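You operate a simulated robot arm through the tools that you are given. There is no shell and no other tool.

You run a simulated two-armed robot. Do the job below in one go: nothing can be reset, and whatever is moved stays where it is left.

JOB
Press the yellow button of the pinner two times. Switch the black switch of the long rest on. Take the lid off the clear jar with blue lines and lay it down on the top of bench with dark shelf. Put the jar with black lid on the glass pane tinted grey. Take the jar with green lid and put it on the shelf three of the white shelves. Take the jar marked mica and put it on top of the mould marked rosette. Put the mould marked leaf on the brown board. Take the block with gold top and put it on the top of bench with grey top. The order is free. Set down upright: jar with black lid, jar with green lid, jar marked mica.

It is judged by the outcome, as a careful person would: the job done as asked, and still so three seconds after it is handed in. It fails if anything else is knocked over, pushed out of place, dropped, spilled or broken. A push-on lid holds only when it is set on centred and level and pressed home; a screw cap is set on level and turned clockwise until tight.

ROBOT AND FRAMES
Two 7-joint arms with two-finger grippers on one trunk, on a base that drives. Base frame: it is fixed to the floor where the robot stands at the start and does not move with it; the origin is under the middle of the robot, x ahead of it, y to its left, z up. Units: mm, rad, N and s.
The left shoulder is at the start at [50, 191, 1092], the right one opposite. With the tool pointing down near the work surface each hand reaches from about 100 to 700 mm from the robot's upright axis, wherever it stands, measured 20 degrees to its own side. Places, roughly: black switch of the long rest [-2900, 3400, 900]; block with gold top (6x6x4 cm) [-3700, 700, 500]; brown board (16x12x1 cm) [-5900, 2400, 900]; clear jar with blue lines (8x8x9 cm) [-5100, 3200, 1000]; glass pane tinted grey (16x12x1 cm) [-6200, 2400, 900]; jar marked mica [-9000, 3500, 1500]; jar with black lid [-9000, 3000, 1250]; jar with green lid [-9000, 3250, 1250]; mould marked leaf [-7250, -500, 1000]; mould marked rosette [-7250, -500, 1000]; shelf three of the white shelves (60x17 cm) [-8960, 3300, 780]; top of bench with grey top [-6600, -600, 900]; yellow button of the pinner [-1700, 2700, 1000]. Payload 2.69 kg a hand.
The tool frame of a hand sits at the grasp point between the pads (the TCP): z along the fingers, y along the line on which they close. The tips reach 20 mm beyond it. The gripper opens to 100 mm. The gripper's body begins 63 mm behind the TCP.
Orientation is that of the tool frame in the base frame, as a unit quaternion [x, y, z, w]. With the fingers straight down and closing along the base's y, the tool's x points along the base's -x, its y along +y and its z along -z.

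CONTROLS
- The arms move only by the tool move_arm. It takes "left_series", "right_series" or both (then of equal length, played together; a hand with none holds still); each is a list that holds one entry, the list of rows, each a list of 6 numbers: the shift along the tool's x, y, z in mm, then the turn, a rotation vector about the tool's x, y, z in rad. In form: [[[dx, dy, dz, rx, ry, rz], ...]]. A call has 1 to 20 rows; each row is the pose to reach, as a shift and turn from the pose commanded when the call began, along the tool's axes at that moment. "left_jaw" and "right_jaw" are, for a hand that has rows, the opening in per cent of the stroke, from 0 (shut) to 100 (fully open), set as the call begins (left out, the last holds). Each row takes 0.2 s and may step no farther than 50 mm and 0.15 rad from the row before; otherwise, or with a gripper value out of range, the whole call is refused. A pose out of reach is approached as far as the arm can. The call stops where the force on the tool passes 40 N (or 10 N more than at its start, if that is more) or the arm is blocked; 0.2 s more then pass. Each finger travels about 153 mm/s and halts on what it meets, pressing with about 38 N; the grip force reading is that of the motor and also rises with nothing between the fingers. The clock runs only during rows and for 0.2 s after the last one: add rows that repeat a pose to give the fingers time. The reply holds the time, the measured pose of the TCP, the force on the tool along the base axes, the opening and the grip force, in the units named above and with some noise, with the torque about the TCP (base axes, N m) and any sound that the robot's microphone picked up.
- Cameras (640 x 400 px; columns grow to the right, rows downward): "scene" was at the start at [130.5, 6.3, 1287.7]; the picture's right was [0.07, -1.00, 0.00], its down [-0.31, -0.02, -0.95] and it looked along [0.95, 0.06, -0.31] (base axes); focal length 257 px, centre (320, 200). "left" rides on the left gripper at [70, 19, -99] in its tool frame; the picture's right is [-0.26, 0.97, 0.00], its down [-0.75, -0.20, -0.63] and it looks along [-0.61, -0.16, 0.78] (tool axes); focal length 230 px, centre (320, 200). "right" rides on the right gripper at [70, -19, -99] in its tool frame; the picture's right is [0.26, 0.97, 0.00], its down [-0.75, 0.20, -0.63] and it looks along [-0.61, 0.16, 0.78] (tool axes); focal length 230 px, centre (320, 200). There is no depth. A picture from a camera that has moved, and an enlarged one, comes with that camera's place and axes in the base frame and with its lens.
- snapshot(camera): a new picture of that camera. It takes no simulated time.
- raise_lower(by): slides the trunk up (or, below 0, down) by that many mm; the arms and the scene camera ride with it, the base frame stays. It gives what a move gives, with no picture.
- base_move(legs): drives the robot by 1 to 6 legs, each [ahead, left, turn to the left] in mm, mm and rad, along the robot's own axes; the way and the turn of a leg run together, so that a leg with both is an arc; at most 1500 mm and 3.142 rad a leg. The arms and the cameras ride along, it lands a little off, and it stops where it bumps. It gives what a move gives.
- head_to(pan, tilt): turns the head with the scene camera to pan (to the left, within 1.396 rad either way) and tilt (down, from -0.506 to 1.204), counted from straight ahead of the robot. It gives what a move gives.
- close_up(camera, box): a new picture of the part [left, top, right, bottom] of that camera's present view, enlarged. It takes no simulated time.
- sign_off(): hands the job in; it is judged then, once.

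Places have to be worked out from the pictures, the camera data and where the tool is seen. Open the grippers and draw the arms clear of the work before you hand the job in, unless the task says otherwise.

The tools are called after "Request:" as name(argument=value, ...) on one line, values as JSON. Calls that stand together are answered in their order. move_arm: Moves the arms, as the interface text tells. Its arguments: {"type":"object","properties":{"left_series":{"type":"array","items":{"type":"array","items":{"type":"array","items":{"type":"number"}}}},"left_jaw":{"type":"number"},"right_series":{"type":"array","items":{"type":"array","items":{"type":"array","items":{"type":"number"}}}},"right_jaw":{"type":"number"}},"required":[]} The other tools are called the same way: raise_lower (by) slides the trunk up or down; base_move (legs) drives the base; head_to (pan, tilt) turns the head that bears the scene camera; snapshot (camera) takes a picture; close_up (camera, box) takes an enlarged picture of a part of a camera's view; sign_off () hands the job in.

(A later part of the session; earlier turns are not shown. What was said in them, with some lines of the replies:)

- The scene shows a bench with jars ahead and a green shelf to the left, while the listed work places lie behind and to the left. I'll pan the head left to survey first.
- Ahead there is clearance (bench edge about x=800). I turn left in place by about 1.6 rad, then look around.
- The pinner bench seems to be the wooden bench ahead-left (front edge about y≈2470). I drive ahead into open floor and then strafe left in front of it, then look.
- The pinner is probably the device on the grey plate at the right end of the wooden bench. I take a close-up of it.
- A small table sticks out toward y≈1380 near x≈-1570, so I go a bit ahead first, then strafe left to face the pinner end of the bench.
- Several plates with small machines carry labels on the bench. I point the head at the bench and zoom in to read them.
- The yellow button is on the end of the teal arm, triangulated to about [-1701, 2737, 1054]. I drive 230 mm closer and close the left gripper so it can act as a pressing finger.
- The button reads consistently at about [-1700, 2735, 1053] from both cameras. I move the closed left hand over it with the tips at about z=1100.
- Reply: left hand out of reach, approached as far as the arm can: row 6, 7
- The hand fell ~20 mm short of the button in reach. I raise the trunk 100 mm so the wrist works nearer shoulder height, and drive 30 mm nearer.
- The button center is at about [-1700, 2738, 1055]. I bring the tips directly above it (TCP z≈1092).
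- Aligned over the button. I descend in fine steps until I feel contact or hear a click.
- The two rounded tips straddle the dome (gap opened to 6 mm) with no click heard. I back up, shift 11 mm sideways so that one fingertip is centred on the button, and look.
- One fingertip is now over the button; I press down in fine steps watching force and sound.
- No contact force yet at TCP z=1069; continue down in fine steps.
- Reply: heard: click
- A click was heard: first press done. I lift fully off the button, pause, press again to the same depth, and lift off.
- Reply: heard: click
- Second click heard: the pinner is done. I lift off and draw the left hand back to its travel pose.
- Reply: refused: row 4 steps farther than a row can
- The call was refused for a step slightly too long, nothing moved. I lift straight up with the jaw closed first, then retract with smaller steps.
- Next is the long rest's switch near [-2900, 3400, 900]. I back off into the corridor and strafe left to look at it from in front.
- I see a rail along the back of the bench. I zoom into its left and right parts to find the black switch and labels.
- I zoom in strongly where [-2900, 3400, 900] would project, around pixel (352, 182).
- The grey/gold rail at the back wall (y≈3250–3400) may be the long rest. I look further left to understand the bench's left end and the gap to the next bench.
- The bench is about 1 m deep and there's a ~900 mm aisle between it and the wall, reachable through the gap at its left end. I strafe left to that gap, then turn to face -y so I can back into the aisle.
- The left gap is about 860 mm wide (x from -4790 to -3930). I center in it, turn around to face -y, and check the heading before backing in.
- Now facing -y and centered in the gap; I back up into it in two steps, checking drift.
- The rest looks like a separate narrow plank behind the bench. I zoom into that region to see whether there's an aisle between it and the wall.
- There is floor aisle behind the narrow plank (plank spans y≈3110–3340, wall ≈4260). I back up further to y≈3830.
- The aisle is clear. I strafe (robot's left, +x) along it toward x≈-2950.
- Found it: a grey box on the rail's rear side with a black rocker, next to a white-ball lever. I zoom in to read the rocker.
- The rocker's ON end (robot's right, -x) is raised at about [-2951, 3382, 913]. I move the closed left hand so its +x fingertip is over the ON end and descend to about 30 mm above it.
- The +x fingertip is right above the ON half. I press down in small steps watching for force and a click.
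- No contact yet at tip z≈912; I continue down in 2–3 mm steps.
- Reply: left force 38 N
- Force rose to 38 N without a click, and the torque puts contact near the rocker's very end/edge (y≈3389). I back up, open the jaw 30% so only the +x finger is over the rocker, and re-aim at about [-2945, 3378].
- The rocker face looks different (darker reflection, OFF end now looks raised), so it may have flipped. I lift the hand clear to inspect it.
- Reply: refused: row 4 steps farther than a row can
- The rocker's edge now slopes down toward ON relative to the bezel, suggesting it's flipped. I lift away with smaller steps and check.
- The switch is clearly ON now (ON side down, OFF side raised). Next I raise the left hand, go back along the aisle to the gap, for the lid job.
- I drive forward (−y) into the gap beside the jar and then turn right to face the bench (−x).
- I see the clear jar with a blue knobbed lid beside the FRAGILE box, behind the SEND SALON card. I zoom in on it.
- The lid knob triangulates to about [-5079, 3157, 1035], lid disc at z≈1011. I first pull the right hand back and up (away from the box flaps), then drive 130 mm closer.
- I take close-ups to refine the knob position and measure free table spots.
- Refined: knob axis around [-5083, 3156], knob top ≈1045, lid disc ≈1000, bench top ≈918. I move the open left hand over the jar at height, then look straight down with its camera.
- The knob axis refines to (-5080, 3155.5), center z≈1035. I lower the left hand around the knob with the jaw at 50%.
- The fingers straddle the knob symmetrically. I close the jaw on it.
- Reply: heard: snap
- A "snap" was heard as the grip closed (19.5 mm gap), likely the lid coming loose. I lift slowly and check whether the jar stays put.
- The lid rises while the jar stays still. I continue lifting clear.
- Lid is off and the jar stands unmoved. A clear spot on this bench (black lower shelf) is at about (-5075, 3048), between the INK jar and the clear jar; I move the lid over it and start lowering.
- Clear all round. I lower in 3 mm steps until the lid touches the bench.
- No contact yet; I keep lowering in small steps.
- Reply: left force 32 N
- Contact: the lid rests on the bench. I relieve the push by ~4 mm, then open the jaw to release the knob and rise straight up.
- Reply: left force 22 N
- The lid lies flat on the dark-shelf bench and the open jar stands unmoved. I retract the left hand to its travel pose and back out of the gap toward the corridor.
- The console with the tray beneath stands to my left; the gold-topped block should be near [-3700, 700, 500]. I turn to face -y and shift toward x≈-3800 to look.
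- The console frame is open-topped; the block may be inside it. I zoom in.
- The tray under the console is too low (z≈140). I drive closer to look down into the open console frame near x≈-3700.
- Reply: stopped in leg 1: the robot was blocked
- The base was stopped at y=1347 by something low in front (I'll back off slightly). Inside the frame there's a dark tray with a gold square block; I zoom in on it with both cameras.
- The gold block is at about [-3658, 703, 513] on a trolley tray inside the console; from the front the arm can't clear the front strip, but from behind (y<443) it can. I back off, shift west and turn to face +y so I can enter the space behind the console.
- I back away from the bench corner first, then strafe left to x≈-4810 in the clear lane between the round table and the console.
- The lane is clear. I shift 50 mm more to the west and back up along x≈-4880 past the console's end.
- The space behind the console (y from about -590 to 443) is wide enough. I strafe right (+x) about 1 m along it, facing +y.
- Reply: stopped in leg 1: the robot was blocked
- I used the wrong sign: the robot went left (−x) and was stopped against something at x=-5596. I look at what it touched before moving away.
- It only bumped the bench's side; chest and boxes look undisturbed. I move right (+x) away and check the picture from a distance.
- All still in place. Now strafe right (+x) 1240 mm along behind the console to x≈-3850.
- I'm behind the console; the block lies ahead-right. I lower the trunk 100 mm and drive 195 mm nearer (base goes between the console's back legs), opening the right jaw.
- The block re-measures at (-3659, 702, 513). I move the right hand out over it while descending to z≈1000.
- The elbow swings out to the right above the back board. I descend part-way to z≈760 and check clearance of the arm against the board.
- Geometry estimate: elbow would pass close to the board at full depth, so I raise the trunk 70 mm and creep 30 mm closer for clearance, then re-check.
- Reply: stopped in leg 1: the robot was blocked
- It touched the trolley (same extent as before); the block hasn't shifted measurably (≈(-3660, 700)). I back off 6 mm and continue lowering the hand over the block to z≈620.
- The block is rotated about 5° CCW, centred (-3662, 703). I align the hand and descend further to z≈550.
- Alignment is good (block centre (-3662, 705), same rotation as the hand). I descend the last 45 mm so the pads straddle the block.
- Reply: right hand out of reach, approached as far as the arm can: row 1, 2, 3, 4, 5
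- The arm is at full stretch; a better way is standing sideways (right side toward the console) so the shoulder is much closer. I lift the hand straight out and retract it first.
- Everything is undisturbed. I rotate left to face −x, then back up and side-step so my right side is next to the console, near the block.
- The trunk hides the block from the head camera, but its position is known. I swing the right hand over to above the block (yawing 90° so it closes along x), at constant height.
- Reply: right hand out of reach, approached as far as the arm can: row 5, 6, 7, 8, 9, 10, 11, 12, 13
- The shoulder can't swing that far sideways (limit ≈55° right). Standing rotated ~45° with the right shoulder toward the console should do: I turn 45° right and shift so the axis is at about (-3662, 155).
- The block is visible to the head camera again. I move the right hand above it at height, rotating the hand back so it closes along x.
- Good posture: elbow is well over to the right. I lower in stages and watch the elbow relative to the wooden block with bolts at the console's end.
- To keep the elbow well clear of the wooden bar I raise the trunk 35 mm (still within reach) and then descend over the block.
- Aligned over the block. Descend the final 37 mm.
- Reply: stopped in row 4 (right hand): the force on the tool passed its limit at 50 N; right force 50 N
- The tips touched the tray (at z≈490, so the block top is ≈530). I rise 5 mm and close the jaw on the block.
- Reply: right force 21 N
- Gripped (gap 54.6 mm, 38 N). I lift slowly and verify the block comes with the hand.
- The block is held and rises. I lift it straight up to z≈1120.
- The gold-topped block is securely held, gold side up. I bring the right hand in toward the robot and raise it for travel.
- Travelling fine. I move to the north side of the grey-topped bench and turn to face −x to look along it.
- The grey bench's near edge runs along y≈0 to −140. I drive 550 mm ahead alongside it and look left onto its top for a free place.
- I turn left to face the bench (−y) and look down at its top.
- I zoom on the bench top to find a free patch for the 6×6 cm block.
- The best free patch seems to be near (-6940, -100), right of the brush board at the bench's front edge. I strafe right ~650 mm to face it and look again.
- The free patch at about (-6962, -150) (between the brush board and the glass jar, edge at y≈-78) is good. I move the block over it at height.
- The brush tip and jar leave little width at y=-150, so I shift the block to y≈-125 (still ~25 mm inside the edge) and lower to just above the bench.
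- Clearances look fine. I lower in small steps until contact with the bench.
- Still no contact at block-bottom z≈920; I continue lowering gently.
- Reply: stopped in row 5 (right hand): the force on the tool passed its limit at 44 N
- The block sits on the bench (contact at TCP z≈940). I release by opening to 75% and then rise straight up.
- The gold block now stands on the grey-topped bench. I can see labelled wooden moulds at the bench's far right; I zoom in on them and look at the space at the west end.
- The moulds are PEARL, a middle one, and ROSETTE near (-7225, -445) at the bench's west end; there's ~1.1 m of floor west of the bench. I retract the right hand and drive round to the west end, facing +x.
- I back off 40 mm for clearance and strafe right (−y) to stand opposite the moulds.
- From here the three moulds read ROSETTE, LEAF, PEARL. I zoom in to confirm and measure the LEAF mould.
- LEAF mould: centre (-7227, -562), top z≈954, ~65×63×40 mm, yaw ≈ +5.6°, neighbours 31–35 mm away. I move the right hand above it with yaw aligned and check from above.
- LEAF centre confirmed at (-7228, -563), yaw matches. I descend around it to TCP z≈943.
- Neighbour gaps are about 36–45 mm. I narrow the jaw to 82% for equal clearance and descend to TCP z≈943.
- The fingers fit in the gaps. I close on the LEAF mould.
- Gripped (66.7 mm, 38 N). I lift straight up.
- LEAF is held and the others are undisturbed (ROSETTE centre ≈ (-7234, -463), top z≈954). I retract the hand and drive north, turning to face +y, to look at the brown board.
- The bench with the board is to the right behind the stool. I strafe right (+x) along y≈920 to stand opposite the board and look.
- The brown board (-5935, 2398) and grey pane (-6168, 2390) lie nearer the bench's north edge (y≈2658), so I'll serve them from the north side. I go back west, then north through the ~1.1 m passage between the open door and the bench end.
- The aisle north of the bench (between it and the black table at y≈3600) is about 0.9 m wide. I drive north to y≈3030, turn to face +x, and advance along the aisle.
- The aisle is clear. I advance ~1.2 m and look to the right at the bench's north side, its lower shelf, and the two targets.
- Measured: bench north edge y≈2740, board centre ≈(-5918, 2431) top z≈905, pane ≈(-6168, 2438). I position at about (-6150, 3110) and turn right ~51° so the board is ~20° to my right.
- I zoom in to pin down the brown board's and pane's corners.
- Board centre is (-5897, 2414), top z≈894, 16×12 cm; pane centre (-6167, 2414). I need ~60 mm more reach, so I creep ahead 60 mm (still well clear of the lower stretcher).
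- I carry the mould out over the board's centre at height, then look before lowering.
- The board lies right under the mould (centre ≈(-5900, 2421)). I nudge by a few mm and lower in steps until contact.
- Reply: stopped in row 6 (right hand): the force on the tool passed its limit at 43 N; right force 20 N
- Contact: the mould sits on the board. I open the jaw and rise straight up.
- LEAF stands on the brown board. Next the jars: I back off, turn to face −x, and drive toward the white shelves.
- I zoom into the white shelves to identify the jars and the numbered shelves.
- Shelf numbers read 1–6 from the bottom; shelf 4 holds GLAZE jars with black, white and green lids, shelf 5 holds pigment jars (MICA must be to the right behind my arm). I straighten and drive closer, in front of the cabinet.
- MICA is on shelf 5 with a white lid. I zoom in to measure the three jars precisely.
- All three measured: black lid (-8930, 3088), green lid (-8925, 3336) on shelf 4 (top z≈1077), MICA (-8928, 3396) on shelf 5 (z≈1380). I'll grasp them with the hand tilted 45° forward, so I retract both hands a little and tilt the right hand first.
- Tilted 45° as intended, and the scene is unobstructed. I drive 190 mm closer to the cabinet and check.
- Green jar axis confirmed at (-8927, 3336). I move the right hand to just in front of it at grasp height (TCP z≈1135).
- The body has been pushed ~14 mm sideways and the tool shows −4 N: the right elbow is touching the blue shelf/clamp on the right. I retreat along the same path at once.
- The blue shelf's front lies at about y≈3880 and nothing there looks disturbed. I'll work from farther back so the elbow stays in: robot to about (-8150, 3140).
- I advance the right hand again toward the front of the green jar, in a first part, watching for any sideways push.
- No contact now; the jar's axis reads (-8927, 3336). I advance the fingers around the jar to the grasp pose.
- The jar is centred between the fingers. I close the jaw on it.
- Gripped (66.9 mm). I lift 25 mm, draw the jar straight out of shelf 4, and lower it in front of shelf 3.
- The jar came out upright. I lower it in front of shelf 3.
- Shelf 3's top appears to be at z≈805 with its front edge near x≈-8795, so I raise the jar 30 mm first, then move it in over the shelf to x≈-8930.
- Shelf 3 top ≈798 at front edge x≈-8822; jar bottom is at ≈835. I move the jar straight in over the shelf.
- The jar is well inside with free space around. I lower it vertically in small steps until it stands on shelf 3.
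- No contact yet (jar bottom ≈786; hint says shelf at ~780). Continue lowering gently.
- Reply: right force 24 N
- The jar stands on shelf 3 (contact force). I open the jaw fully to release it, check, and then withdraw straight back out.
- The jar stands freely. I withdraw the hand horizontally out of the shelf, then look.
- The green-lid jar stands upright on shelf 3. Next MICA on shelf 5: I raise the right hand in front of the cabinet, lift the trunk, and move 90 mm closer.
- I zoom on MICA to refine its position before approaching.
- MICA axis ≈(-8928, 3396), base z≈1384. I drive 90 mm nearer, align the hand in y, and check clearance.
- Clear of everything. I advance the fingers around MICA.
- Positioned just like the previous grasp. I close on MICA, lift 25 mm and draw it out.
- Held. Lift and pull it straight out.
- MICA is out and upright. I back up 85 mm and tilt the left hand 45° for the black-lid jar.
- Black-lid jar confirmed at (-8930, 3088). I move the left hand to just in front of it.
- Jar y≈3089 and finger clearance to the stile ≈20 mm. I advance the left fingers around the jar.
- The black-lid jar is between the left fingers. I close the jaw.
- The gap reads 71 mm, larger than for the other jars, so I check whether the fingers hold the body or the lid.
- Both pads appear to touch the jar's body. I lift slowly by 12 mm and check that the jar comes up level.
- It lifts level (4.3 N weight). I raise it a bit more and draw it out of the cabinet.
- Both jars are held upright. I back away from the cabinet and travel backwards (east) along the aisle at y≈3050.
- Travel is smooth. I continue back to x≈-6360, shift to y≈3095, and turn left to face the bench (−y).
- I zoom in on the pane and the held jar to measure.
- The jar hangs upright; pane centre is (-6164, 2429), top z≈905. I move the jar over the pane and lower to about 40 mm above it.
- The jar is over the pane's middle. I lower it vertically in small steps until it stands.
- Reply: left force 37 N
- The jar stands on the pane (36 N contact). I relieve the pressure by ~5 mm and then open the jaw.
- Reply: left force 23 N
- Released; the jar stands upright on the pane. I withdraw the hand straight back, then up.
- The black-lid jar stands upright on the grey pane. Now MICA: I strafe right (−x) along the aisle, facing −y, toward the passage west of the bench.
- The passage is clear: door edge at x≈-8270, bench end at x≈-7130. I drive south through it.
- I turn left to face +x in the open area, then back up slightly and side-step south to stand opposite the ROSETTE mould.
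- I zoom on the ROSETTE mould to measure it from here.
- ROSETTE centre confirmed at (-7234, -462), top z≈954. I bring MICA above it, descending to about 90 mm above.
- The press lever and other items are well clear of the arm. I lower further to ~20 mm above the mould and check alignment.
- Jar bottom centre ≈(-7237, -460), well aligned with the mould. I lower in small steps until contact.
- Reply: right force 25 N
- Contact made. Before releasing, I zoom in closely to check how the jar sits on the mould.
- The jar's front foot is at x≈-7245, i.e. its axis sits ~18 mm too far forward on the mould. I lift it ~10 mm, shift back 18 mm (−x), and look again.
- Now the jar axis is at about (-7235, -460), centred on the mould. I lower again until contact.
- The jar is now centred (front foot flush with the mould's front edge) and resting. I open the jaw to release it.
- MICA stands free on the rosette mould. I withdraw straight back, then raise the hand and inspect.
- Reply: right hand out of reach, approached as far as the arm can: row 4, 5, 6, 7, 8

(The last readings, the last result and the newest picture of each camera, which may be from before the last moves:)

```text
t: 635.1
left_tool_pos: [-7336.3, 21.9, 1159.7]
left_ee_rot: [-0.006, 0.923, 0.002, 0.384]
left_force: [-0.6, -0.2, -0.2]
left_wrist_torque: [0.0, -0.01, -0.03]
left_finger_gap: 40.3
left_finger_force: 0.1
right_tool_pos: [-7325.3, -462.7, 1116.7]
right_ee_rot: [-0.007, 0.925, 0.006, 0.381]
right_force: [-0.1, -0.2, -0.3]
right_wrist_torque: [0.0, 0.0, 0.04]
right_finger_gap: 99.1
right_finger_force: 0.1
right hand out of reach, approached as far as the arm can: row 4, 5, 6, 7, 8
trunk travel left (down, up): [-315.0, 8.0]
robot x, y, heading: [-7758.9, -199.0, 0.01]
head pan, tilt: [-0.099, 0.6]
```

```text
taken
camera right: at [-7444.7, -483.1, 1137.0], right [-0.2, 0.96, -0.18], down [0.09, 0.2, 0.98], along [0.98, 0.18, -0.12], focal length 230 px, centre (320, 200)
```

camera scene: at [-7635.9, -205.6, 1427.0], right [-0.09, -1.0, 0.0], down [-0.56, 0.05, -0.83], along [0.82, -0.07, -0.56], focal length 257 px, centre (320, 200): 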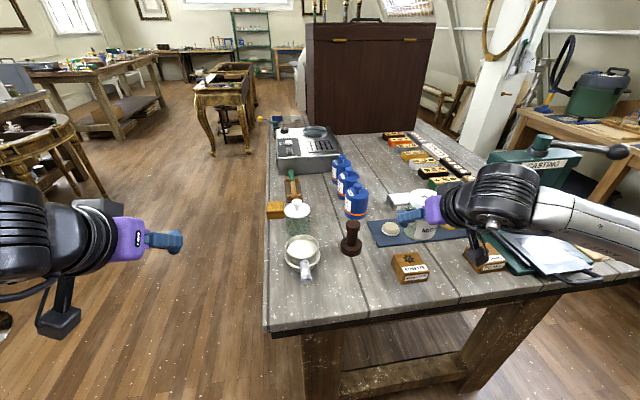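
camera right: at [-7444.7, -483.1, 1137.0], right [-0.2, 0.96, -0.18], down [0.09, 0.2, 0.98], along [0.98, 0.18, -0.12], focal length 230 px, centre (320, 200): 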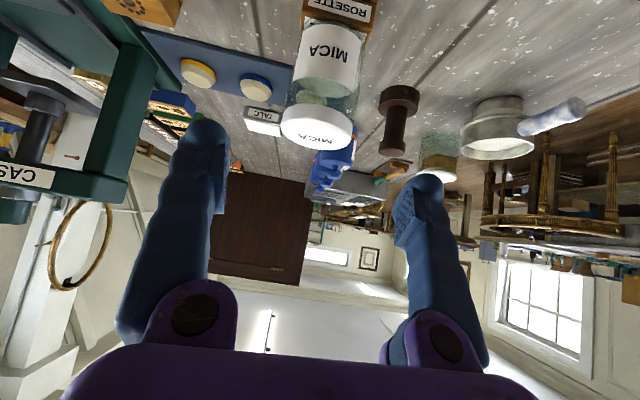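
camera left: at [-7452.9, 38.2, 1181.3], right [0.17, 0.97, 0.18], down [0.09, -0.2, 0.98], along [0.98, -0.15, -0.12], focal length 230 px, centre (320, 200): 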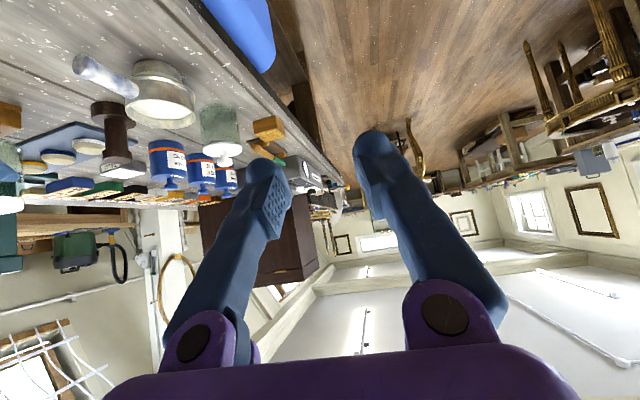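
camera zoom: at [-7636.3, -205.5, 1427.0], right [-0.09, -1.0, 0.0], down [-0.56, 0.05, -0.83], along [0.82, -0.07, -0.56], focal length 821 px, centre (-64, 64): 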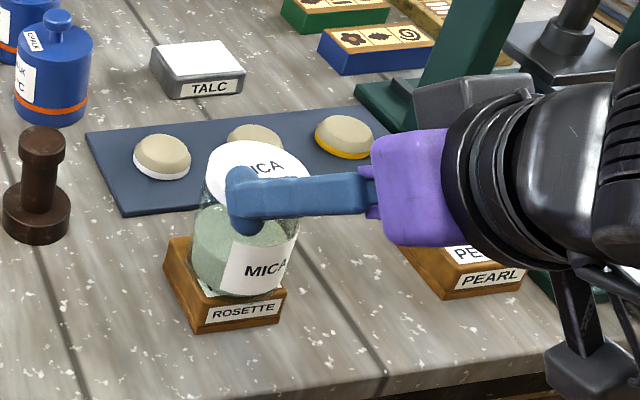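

MICA stands centred on ROSETTE. I back the base off 40 mm to bring the hand clear, then take a clean look at the result.

Request:
base_move(legs=[[-35, 0, 0]])

Request:
move_arm(right_series=[[[-28, 0, -28, 0, 0, 0], [-56, 0, -56, 0, 0, 0], [-84, 0, -84, 0, 0, 0], [-84, 0, -84, 0, 0, 0]]], right_jaw=50)

Request:
close_up(camera="scene", box=[340, 180, 540, 305])

Request:
snapshot(camera="right")

```text
t: 636.0
left_tool_pos: [-7372.1, 21.4, 1161.8]
left_ee_rot: [-0.006, 0.924, 0.002, 0.383]
left_force: [-1.2, -0.1, -0.2]
left_wrist_torque: [-0.01, 0.0, 0.01]
left_finger_gap: 40.0
left_finger_force: 0.0
right_tool_pos: [-7360.4, -462.4, 1116.5]
right_ee_rot: [-0.007, 0.924, 0.006, 0.382]
right_force: [0.0, -0.1, 1.0]
right_wrist_torque: [0.01, 0.01, -0.01]
right_finger_gap: 98.8
right_finger_force: 0.0
trunk travel left (down, up): [-315.0, 8.0]
robot x, y, heading: [-7797.6, -199.6, 0.012]
head pan, tilt: [-0.099, 0.6]
```

```text
t: 637.0
left_tool_pos: [-7369.1, 21.1, 1160.4]
left_ee_rot: [-0.006, 0.923, 0.002, 0.384]
left_force: [-1.0, 0.1, 0.4]
left_wrist_torque: [-0.01, 0.0, 0.0]
left_finger_gap: 40.0
left_finger_force: 0.0
right_tool_pos: [-7359.3, -465.4, 1237.7]
right_ee_rot: [-0.006, 0.925, 0.005, 0.381]
right_force: [0.3, -0.5, 0.4]
right_wrist_torque: [0.0, -0.02, -0.02]
right_finger_gap: 49.9
right_finger_force: 0.0
trunk travel left (down, up): [-315.0, 8.0]
robot x, y, heading: [-7797.5, -200.0, 0.013]
head pan, tilt: [-0.099, 0.6]
```

```text
3.20 times, centred on (440, 242) of scene
camera zoom: at [-7671.0, -206.3, 1427.0], right [-0.09, -1.0, 0.0], down [-0.56, 0.05, -0.83], along [0.82, -0.07, -0.56], focal length 821 px, centre (-64, 64)
```

zoom: 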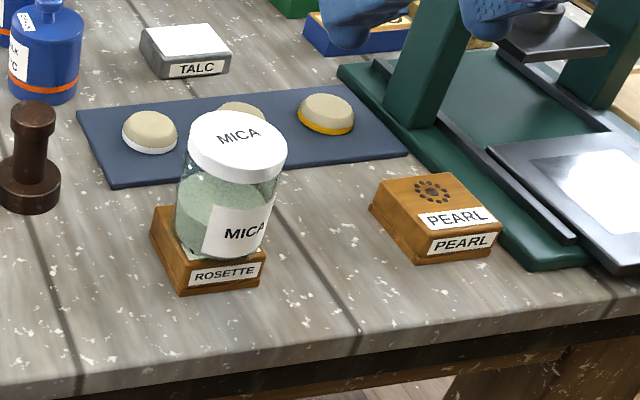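

```text
taken
camera right: at [-7479.4, -484.8, 1257.6], right [-0.2, 0.96, -0.18], down [0.09, 0.2, 0.98], along [0.98, 0.18, -0.12], focal length 230 px, centre (320, 200)
```

right: 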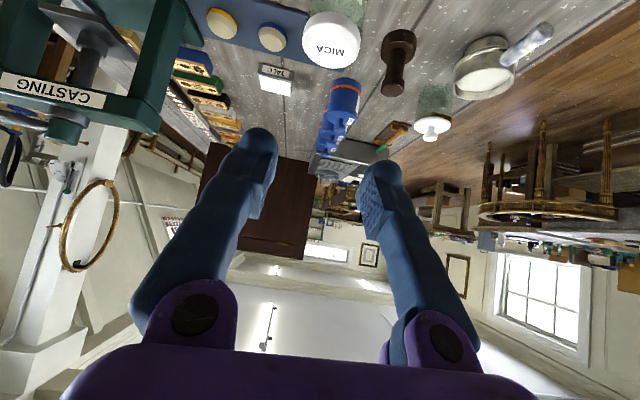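

MICA stands upright on the rosette mould and neighbours are untouched. Finally I open both grippers and drive clear of the bench.

Request:
base_move(legs=[[0, 650, 0]])

Request:
move_arm(left_series=[[[0, 0, 0, 0, 0, 0], [0, 0, 0, 0, 0, 0], [0, 0, 0, 0, 0, 0]]], right_series=[[[0, 0, 0, 0, 0, 0], [0, 0, 0, 0, 0, 0], [0, 0, 0, 0, 0, 0]]], left_jaw=100, right_jaw=100)

Request:
head_to(pan=-0.8, tilt=0.4)

Request:
snapshot(camera="scene")

Request:
close_up(camera="scene", box=[220, 120, 460, 270])

```text
t: 643.1
left_tool_pos: [-7372.0, 665.2, 1160.2]
left_ee_rot: [-0.002, 0.923, 0.001, 0.384]
left_force: [-0.3, 0.1, -0.5]
left_wrist_torque: [0.02, -0.02, 0.02]
left_finger_gap: 39.9
left_finger_force: 0.0
right_tool_pos: [-7365.9, 178.7, 1235.8]
right_ee_rot: [-0.003, 0.925, 0.004, 0.381]
right_force: [0.1, -0.2, 0.0]
right_wrist_torque: [-0.03, -0.01, -0.01]
right_finger_gap: 49.9
right_finger_force: 0.0
trunk travel left (down, up): [-315.0, 8.0]
robot x, y, heading: [-7802.2, 451.6, -0.002]
head pan, tilt: [-0.099, 0.6]
```

```text
t: 643.9
left_tool_pos: [-7372.6, 665.8, 1161.9]
left_ee_rot: [-0.002, 0.923, 0.001, 0.384]
left_force: [-0.1, -0.6, -0.4]
left_wrist_torque: [0.01, -0.01, 0.01]
left_finger_gap: 100.3
left_finger_force: 0.0
right_tool_pos: [-7365.8, 180.4, 1236.5]
right_ee_rot: [-0.003, 0.924, 0.004, 0.381]
right_force: [0.5, -0.2, 0.4]
right_wrist_torque: [-0.01, 0.02, 0.02]
right_finger_gap: 100.1
right_finger_force: 0.1
trunk travel left (down, up): [-315.0, 8.0]
robot x, y, heading: [-7800.1, 448.7, 0.001]
head pan, tilt: [-0.099, 0.6]
```

```text
t: 645.0
left_tool_pos: [-7371.3, 665.0, 1160.8]
left_ee_rot: [-0.002, 0.924, 0.0, 0.383]
left_force: [0.4, 0.1, 0.3]
left_wrist_torque: [-0.01, -0.03, 0.0]
left_finger_gap: 99.9
left_finger_force: 0.1
right_tool_pos: [-7366.2, 179.7, 1236.2]
right_ee_rot: [-0.003, 0.925, 0.004, 0.381]
right_force: [1.1, 0.2, 0.5]
right_wrist_torque: [-0.02, 0.0, 0.01]
right_finger_gap: 100.1
right_finger_force: 0.0
trunk travel left (down, up): [-315.0, 8.0]
robot x, y, heading: [-7803.1, 452.4, 0.0]
head pan, tilt: [-0.799, 0.4]
```

```text
taken
camera scene: at [-7698.0, 383.2, 1445.2], right [-0.71, -0.7, 0.0], down [-0.27, 0.28, -0.92], along [0.64, -0.66, -0.39], focal length 257 px, centre (320, 200)
```

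scene: 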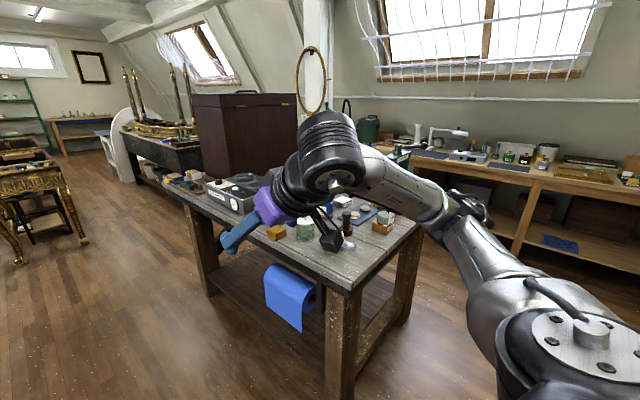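

```text
2.67 times, centred on (340, 195) of scene
camera zoom: at [-7698.0, 383.2, 1445.2], right [-0.71, -0.7, 0.0], down [-0.27, 0.28, -0.92], along [0.64, -0.66, -0.39], focal length 684 px, centre (267, 213)
```

zoom: 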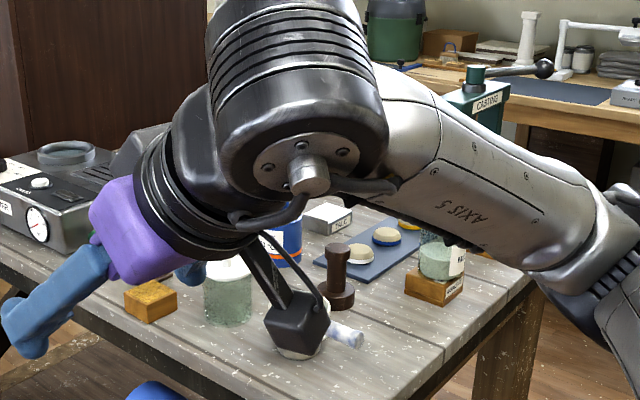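

All eight tasks are done and checked: the pinner clicked twice and the rest's switch is ON. The lid lies on the dark-shelf bench, the black-lid jar is on the grey pane, and the green-lid jar is on shelf three. MICA is on ROSETTE, LEAF is on the brown board, and the gold block is on the grey-topped bench. Grippers are open and the arms are clear, so I hand the job in.

Request:
sign_off()

```text
The job is handed in.
```

I finished all eight tasks and handed the job in, with both grippers open and the arms clear of the work. I don't have the verdict.

- **Pinner:** I pressed the yellow button twice and heard a click each time.
- **Long rest:** The black switch is on. The ON side is pressed down, which I checked after lifting off.
- **Clear jar with blue lines:** I took the lid off and laid it on the bench the jar stands on. That bench has a black lower shelf, so I took it to be the "bench with dark shelf". The pinner's bench also has a darkish brown shelf. If that one was meant, the lid is on the wrong bench.
- **Jar with black lid:** It stands upright on the grey glass pane. Several jars have black lids; I took the GLAZE 05 MAR jar on shelf four because it fits the place you gave.
- **Jar with green lid:** It stands upright on shelf three.
- **Jar marked mica:** It stands upright and centred on the rosette mould.
- **Mould marked leaf:** It is on the brown board.
- **Block with gold top:** It is on the grey-topped bench, gold side up.

There were some light bumps on the way. The base touched the trolley under the gilded console twice and the grey-topped bench once. My right elbow briefly pressed against something beside the white shelves, probably the blue shelf. I saw nothing moved or knocked over afterwards.
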